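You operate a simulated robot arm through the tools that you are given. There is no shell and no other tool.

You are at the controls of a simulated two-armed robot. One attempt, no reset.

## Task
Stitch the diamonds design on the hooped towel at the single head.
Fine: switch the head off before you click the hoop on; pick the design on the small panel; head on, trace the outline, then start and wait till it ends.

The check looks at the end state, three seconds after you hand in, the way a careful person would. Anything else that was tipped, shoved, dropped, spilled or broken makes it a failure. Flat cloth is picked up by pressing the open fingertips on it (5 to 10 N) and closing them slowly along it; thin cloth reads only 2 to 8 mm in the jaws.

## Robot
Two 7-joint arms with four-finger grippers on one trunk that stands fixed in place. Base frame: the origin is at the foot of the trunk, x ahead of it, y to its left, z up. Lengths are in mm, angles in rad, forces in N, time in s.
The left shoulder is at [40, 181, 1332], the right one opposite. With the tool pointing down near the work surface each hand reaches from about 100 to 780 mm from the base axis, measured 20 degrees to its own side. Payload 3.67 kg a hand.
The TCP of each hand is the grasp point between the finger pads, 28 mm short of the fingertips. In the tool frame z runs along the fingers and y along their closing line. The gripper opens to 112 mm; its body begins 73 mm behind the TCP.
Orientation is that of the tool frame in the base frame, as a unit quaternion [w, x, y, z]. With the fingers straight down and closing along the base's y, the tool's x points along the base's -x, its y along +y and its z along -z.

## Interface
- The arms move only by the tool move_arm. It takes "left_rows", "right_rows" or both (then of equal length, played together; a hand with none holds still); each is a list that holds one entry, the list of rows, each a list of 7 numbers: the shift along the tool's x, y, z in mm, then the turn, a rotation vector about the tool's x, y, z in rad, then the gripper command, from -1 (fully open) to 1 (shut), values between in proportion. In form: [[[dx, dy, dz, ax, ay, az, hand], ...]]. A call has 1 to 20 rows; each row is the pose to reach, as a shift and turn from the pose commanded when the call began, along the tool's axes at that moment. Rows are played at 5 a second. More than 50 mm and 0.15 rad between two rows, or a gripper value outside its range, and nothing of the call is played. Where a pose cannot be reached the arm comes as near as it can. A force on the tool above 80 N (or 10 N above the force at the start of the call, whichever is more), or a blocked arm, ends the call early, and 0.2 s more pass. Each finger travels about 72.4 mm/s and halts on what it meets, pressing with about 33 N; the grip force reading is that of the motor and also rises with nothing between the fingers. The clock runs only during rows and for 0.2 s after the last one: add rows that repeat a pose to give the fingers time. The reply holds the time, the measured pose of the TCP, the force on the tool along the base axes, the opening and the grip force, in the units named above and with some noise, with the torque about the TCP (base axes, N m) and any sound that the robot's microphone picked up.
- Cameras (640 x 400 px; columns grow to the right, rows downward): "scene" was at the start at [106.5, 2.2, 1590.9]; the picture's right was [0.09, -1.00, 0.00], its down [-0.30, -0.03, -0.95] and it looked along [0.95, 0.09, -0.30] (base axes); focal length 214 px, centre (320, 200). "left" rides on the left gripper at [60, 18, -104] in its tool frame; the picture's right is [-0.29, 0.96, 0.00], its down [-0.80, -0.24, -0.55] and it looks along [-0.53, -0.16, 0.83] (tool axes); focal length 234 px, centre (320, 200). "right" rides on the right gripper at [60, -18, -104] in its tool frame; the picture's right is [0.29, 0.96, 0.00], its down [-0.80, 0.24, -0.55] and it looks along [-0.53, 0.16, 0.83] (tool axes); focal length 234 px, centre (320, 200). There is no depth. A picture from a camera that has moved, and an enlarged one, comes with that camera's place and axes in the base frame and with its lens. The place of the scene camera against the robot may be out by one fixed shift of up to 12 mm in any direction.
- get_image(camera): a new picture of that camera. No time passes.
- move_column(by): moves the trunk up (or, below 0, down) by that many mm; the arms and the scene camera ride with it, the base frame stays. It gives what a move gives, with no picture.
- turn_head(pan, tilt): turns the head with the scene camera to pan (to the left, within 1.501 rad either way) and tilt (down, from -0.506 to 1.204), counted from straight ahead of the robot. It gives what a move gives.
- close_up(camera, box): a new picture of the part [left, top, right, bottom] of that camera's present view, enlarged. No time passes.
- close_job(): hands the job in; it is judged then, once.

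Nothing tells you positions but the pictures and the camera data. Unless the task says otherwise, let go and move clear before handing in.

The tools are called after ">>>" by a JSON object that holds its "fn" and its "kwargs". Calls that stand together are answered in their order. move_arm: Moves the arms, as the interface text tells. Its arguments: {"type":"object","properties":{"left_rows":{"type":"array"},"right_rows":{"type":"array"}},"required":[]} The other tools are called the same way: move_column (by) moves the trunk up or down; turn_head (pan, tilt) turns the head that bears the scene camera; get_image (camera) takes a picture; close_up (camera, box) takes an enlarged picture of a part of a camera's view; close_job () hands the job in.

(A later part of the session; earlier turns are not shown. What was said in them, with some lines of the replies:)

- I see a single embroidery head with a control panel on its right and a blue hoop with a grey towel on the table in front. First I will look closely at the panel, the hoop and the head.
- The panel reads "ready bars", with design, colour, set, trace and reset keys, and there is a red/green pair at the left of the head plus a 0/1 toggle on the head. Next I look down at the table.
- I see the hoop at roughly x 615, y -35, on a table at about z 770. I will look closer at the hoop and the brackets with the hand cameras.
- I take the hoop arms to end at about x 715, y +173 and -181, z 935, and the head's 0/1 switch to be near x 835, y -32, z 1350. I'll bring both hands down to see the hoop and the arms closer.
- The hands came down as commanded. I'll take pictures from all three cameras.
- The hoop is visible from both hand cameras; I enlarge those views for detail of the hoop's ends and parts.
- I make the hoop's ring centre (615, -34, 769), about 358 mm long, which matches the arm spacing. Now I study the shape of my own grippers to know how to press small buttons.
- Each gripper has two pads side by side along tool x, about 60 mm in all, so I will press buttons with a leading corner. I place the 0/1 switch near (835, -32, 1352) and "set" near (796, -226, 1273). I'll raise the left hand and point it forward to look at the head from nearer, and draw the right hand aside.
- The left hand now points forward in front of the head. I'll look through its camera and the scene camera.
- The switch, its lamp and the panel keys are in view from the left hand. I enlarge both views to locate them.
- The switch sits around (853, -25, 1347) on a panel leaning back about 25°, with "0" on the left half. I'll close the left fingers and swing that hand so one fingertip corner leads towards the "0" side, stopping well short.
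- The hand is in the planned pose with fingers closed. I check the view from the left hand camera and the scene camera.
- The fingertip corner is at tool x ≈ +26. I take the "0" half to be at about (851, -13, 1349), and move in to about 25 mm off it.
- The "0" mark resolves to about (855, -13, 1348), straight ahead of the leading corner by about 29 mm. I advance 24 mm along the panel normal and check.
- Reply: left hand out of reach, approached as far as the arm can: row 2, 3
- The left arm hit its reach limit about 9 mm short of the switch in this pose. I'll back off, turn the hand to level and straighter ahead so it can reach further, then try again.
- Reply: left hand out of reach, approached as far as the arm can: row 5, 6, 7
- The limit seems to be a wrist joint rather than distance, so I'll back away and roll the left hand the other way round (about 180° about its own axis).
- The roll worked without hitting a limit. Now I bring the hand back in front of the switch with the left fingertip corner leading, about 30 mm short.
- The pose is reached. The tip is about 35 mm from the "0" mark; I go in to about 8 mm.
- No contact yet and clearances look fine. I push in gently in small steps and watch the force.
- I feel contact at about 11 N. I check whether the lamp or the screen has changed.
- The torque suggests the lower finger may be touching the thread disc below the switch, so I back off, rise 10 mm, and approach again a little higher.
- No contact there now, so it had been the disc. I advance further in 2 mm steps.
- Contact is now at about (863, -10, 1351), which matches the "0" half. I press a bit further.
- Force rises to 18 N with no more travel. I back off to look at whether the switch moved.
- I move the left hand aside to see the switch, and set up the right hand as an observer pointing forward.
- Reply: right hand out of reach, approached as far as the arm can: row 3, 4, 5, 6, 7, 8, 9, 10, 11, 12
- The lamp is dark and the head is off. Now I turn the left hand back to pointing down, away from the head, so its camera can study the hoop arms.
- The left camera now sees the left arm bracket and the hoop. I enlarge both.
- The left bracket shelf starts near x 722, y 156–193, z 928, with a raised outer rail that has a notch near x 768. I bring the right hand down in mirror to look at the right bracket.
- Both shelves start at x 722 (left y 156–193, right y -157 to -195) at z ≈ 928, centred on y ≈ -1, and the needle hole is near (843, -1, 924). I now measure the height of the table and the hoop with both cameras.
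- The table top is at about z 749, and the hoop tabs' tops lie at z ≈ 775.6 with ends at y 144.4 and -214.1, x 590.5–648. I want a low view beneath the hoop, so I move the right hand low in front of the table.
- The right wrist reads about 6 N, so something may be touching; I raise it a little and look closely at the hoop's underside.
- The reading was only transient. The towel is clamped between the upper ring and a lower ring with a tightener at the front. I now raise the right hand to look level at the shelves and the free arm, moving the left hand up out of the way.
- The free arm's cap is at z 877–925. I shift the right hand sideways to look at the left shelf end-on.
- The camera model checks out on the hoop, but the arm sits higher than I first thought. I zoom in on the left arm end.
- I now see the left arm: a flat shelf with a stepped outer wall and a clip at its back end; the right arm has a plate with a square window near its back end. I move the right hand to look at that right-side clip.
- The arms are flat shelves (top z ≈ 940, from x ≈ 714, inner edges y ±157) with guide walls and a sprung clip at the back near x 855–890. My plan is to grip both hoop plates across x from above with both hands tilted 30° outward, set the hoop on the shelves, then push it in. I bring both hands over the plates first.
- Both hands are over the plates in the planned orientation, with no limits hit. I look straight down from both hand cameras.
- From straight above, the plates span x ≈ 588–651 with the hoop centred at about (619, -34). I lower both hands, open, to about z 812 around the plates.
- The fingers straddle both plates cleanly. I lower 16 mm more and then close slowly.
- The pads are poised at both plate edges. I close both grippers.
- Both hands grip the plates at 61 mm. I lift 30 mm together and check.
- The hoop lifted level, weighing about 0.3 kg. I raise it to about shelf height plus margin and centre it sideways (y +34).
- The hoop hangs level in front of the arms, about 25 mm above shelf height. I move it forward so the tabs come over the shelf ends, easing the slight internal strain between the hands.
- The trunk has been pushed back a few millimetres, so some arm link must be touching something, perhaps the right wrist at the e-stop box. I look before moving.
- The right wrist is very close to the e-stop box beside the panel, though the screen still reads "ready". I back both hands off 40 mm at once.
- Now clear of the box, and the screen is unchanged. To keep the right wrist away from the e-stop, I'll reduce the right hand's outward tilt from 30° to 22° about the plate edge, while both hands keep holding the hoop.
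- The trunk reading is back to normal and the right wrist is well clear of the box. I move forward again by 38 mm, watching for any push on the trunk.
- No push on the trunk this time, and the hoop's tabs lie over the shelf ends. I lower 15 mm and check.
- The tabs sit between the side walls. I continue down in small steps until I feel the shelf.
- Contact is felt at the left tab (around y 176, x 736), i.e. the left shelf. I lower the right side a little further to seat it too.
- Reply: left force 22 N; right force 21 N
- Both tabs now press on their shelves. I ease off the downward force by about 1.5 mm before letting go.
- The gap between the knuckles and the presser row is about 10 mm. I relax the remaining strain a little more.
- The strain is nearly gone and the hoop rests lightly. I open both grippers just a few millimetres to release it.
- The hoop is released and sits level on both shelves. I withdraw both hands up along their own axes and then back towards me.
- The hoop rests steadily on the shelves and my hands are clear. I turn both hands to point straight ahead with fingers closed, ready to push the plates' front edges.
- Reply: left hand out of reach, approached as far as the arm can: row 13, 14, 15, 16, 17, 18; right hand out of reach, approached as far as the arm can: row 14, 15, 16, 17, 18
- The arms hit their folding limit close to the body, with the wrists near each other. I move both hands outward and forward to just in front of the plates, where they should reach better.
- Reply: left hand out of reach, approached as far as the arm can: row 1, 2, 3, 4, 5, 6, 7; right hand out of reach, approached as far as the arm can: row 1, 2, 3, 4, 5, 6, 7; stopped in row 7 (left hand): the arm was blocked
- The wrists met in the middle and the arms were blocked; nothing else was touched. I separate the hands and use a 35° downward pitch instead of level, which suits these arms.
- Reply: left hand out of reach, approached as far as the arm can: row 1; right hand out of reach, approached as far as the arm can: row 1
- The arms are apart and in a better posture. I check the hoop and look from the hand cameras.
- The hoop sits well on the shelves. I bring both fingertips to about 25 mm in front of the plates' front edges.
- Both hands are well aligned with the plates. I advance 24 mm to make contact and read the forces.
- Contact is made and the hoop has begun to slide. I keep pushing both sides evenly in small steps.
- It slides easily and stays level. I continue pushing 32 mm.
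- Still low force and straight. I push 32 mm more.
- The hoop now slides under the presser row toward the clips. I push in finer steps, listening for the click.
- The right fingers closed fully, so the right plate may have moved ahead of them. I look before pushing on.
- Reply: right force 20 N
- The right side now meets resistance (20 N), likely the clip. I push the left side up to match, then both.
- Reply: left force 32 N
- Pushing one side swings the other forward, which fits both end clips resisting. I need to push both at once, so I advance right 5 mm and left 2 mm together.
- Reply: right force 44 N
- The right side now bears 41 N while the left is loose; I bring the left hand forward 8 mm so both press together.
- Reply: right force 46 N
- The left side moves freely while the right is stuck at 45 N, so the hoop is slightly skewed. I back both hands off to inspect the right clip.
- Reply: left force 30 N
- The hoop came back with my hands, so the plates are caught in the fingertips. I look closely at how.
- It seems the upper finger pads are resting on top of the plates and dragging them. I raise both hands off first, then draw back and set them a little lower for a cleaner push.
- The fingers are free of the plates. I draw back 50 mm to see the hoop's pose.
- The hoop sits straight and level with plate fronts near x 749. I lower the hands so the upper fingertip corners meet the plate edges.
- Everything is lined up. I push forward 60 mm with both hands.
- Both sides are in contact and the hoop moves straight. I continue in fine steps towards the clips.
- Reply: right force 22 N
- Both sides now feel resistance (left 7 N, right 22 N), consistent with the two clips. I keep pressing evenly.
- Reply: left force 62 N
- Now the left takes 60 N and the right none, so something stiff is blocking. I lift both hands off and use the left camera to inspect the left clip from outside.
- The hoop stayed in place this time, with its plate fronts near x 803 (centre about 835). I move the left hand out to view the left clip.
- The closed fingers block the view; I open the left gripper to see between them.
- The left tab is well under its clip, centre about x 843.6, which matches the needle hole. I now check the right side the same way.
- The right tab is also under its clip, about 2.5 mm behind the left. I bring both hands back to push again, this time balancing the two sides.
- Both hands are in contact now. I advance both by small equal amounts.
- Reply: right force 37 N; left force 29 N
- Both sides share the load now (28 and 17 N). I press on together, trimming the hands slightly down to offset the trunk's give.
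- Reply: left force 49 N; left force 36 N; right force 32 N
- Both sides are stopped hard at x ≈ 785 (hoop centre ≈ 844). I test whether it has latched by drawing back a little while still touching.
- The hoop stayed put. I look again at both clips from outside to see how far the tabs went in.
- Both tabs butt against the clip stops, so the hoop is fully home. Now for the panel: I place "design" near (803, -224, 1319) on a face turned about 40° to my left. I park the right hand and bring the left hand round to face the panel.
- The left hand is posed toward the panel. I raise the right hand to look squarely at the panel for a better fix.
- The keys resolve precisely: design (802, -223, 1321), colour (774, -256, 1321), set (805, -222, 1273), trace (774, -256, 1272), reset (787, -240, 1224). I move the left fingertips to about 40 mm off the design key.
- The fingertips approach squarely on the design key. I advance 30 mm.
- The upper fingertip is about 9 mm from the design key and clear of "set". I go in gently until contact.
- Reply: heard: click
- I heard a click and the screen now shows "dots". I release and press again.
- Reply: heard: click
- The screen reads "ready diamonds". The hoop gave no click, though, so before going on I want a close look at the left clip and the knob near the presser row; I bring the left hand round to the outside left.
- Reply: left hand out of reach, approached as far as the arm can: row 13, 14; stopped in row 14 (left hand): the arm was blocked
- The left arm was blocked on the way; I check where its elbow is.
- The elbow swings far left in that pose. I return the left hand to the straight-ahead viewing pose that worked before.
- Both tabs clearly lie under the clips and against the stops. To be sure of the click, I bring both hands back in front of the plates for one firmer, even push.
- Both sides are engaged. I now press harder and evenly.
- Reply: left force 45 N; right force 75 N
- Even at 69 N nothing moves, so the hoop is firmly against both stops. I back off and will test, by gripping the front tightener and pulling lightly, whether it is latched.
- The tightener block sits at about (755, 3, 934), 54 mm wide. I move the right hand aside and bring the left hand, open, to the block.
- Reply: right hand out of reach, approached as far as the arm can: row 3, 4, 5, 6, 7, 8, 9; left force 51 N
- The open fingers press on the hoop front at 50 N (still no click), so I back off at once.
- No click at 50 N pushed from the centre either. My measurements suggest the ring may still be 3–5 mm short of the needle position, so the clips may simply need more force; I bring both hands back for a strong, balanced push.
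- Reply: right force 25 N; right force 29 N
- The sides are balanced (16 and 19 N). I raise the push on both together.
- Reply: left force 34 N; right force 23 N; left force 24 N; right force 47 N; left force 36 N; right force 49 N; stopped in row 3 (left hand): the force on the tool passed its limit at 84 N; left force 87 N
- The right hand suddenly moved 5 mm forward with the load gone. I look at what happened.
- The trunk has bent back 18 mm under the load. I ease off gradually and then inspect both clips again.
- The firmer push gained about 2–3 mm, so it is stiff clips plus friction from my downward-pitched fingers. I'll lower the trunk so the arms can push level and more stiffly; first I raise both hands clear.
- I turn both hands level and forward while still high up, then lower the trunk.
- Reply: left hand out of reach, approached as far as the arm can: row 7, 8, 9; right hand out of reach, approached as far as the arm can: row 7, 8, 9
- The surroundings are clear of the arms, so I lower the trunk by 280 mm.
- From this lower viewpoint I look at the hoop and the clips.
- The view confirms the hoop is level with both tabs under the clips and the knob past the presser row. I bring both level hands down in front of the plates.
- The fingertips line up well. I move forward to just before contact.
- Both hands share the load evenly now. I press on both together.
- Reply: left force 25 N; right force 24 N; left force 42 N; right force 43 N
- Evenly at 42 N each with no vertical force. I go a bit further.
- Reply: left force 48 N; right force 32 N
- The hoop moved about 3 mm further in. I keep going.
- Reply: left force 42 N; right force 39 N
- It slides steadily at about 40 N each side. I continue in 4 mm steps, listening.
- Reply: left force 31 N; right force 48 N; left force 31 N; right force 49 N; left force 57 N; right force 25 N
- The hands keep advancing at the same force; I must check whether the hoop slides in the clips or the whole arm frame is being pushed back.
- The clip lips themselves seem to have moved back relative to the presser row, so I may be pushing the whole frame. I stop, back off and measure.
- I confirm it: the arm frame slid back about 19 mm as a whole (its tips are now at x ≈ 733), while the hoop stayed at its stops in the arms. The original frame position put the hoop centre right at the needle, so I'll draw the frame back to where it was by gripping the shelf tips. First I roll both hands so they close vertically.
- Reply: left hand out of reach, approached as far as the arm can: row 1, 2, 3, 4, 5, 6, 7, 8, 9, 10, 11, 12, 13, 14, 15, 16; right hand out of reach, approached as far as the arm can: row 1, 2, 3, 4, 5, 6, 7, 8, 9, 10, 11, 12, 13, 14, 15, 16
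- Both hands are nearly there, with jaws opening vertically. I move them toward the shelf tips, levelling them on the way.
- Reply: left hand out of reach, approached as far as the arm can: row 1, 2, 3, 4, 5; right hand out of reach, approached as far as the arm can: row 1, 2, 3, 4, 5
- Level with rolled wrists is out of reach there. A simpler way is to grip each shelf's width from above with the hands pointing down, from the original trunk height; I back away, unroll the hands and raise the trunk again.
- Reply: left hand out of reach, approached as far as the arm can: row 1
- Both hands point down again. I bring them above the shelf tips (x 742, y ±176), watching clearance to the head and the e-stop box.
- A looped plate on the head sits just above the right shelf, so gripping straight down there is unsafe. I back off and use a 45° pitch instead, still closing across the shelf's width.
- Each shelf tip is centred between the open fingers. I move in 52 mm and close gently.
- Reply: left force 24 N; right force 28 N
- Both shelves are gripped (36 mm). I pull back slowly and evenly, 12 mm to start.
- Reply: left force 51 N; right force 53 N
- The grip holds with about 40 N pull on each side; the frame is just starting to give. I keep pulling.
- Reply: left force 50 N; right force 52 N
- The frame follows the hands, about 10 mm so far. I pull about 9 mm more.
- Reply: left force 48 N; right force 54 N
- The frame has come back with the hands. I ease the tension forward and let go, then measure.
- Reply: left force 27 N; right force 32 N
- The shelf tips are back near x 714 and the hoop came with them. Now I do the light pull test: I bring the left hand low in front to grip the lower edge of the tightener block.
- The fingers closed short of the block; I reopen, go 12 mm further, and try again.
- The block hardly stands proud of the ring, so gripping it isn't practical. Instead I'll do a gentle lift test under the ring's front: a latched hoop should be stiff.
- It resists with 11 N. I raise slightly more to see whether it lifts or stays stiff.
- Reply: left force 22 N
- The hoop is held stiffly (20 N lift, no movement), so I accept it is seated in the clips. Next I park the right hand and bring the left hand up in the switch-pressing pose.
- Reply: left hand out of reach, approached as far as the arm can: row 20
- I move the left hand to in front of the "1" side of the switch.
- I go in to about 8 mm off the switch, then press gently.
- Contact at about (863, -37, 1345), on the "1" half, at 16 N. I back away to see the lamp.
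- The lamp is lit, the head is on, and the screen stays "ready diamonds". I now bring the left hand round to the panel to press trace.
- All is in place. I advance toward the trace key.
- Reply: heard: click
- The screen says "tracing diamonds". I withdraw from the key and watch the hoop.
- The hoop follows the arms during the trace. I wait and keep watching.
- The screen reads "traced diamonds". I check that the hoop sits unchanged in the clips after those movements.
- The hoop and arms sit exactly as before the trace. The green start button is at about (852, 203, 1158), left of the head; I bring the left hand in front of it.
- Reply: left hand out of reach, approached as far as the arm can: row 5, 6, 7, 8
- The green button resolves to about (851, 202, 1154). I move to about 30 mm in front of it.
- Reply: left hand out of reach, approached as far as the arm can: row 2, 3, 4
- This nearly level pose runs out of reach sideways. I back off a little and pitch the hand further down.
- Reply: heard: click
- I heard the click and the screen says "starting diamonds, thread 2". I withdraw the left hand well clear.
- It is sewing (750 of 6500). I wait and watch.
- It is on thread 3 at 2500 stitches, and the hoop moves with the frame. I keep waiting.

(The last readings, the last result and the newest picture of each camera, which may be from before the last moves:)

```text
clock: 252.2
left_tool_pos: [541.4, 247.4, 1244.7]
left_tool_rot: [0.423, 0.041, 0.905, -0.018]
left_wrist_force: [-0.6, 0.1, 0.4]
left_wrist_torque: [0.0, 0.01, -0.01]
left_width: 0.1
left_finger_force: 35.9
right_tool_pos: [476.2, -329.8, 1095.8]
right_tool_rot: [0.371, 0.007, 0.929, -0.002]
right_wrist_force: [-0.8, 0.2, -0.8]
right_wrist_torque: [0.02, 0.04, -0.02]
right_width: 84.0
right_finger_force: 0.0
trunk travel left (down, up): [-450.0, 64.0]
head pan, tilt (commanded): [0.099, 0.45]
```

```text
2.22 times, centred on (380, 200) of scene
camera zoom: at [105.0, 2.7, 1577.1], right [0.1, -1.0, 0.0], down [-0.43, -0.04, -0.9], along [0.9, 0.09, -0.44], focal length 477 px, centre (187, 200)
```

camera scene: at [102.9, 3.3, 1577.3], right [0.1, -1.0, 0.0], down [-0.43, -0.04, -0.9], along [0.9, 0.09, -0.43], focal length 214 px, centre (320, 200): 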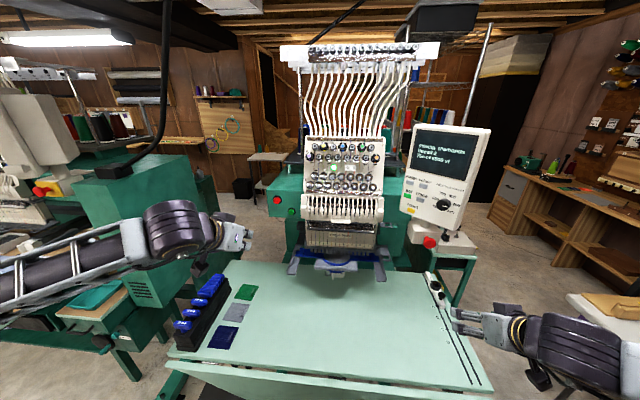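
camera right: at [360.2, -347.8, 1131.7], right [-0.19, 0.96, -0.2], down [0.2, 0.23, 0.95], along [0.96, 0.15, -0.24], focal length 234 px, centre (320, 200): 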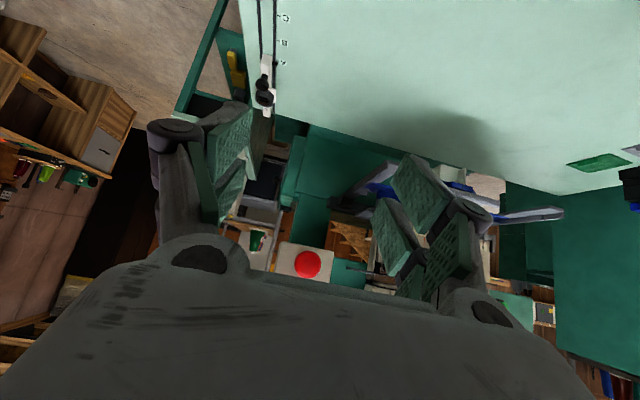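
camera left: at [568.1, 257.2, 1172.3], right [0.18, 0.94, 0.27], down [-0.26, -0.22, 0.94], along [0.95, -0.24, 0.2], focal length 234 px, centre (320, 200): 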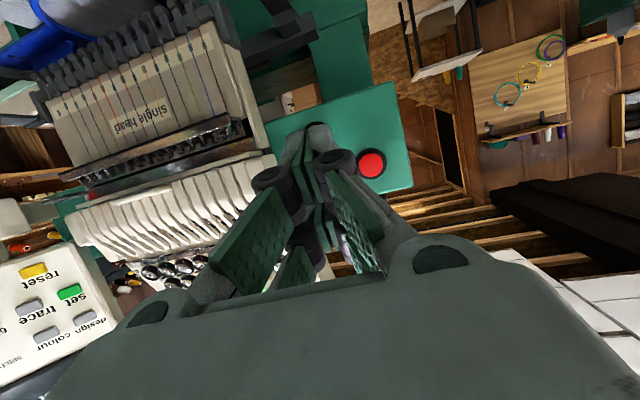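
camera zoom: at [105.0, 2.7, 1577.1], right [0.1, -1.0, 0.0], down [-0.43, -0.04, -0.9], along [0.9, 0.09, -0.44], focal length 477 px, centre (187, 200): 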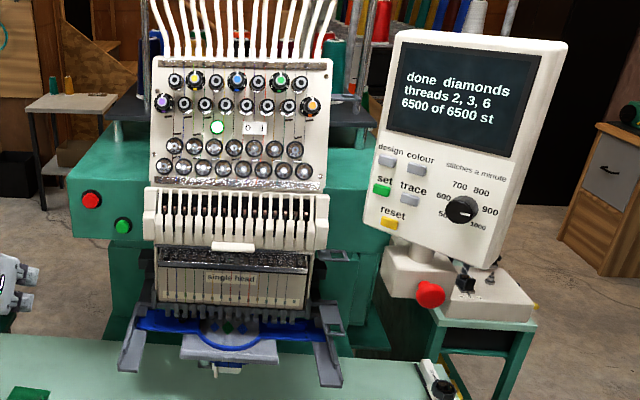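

The screen reads "done diamonds, 6500 of 6500 st". I look closely at the towel and the whole scene for anything disturbed.

>>> {"fn": "close_up", "kwargs": {"camera": "scene", "box": [300, 230, 400, 300]}}

>>> {"fn": "turn_head", "kwargs": {"pan": 0.0, "tilt": 0.7}}

>>> {"fn": "get_image", "kwargs": {"camera": "scene"}}

>>> {"fn": "close_up", "kwargs": {"camera": "scene", "box": [260, 160, 400, 250]}}

>>> {"fn": "close_up", "kwargs": {"camera": "scene", "box": [360, 30, 480, 260]}}

>>> {"fn": "close_up", "kwargs": {"camera": "scene", "box": [150, 190, 290, 310]}}

```text
5.71 times, centred on (350, 265) of scene
camera zoom: at [105.0, 2.7, 1577.1], right [0.1, -1.0, 0.0], down [-0.43, -0.04, -0.9], along [0.9, 0.09, -0.44], focal length 1226 px, centre (149, -171)
```

zoom: 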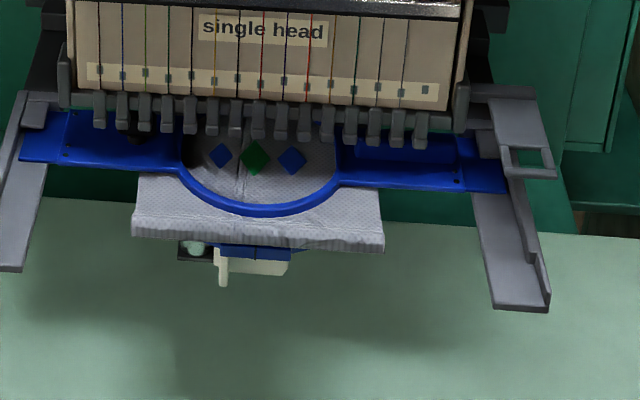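

```text
clock: 253.0
left_tool_pos: [540.9, 248.8, 1243.4]
left_tool_rot: [0.423, 0.041, 0.905, -0.018]
left_wrist_force: [0.1, 0.3, -0.7]
left_wrist_torque: [-0.01, 0.02, 0.0]
left_width: 0.1
left_finger_force: 35.3
right_tool_pos: [476.6, -329.9, 1097.8]
right_tool_rot: [0.371, 0.007, 0.929, -0.002]
right_wrist_force: [-0.6, -0.4, -0.1]
right_wrist_torque: [0.0, -0.01, 0.02]
right_width: 84.0
right_finger_force: 0.1
trunk travel left (down, up): [-450.0, 64.0]
head pan, tilt (commanded): [0.0, 0.7]
```

```text
taken
camera scene: at [98.5, -6.4, 1555.0], right [0.0, -1.0, 0.0], down [-0.64, 0.0, -0.77], along [0.77, 0.0, -0.64], focal length 214 px, centre (320, 200)
```

scene: 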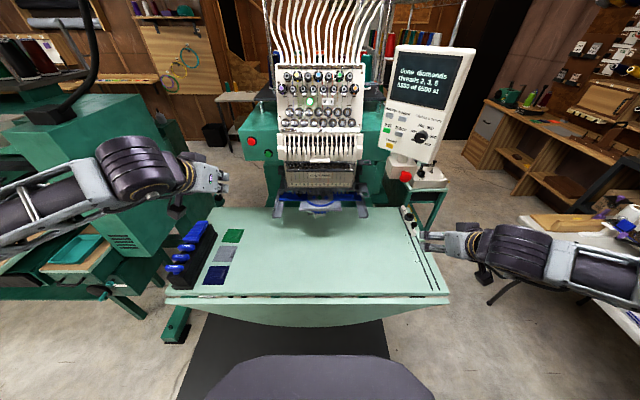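

```text
4.44 times, centred on (330, 205) of scene
camera zoom: at [98.5, -6.4, 1555.0], right [0.0, -1.0, 0.0], down [-0.64, 0.0, -0.77], along [0.77, 0.0, -0.64], focal length 953 px, centre (276, 178)
```

zoom: 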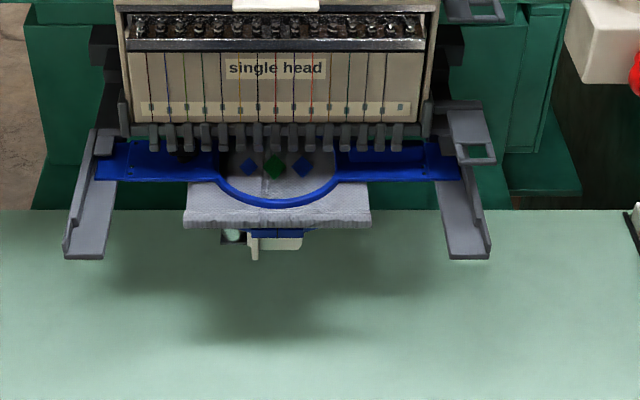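

```text
1.74 times, centred on (420, 145) of scene
camera zoom: at [98.5, -6.4, 1555.0], right [0.0, -1.0, 0.0], down [-0.64, 0.0, -0.77], along [0.77, 0.0, -0.64], focal length 373 px, centre (146, 296)
```

zoom: 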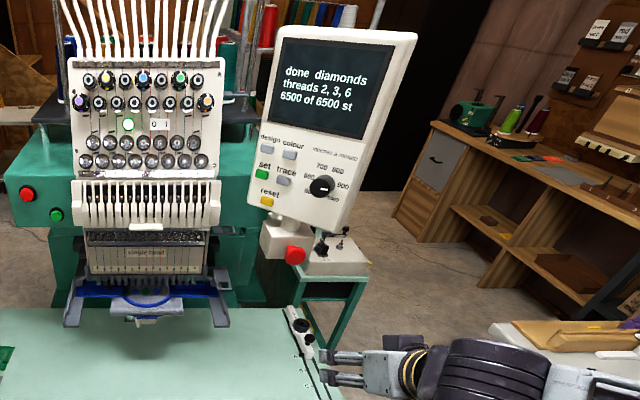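

```text
3.33 times, centred on (220, 250) of scene
camera zoom: at [98.5, -6.4, 1555.0], right [0.0, -1.0, 0.0], down [-0.64, 0.0, -0.77], along [0.77, 0.0, -0.64], focal length 715 px, centre (653, 33)
```

zoom: 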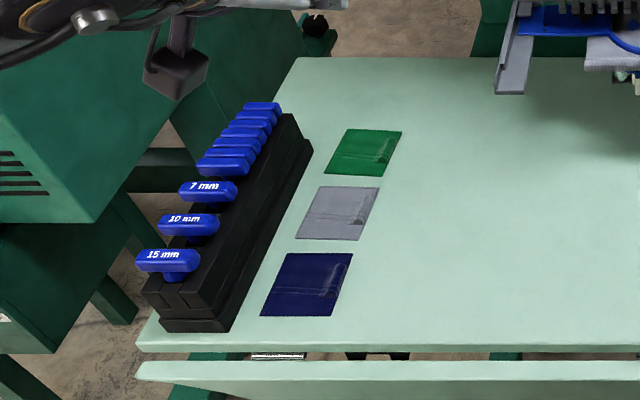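

The towel carries three neat diamonds centred in the hoop, and the table items look untouched. A last check of the tension knobs and the switch.

>>> {"fn": "close_up", "kwargs": {"camera": "scene", "box": [270, 55, 370, 125]}}

>>> {"fn": "close_up", "kwargs": {"camera": "left", "box": [0, 0, 640, 400]}}

```text
5.71 times, centred on (320, 90) of scene
camera zoom: at [98.5, -6.4, 1555.0], right [0.0, -1.0, 0.0], down [-0.64, 0.0, -0.77], along [0.77, 0.0, -0.64], focal length 1226 px, centre (320, 829)
```

zoom: 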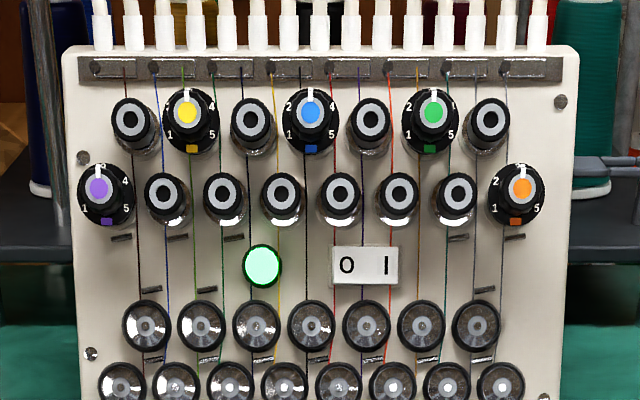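

```text
1.00 times, centred on (320, 200) of left (not enlarged: the box is as wide or as high as the picture)
camera zoom: at [425.3, 277.3, 1266.0], right [0.27, 0.94, 0.22], down [0.06, -0.25, 0.97], along [0.96, -0.25, -0.13], focal length 234 px, centre (320, 200)
```

zoom: 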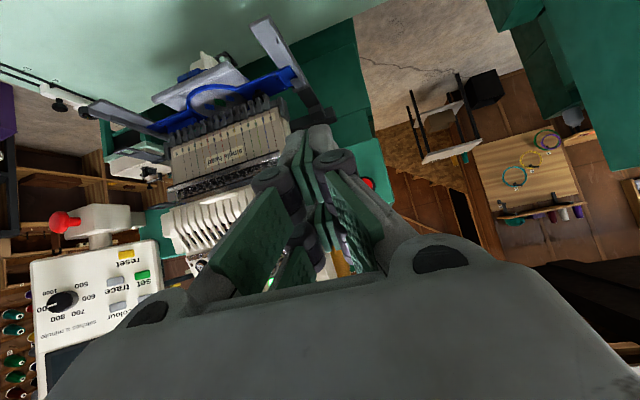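

The design is stitched, the screen reads "done", the tension knobs and switch are as they should be, and both hands are clear. I hand the job in.

>>> {"fn": "close_job", "kwargs": {}}

```text
The job is handed in.
```

The diamonds design is stitched on the hooped towel at the single head. The panel reads "done diamonds, 6500 of 6500 st", and three diamonds (blue, green, blue) sit centred in the hoop. I have handed the job in.

I worked in your order: head off, hoop on, diamonds picked on the panel, head on, outline traced, then start and wait to the end.

**Hoop latch:** I never heard the hoop click. Both tabs sat under their clips against the stops. The hoop stayed put through a 20 N lift, the trace and the whole sewing run, but I could not confirm a latch as such.

**Contacts along the way:**
- **Hoop frame:** While pushing the hoop home I slid the machine's hoop frame back about 19 mm. I pulled it back to where it started before tracing.
- **E-stop box:** My right arm touched something once, most likely the box with the e-stop by the panel. It did not trip.
- **Thread disc:** A fingertip touched a thread disc by the on/off switch.
- **Arms:** My two wrists met once in front of the table.

Nothing on the table moved as far as I could see, the tension knobs are unchanged, and both hands are clear. I left the head switched on.
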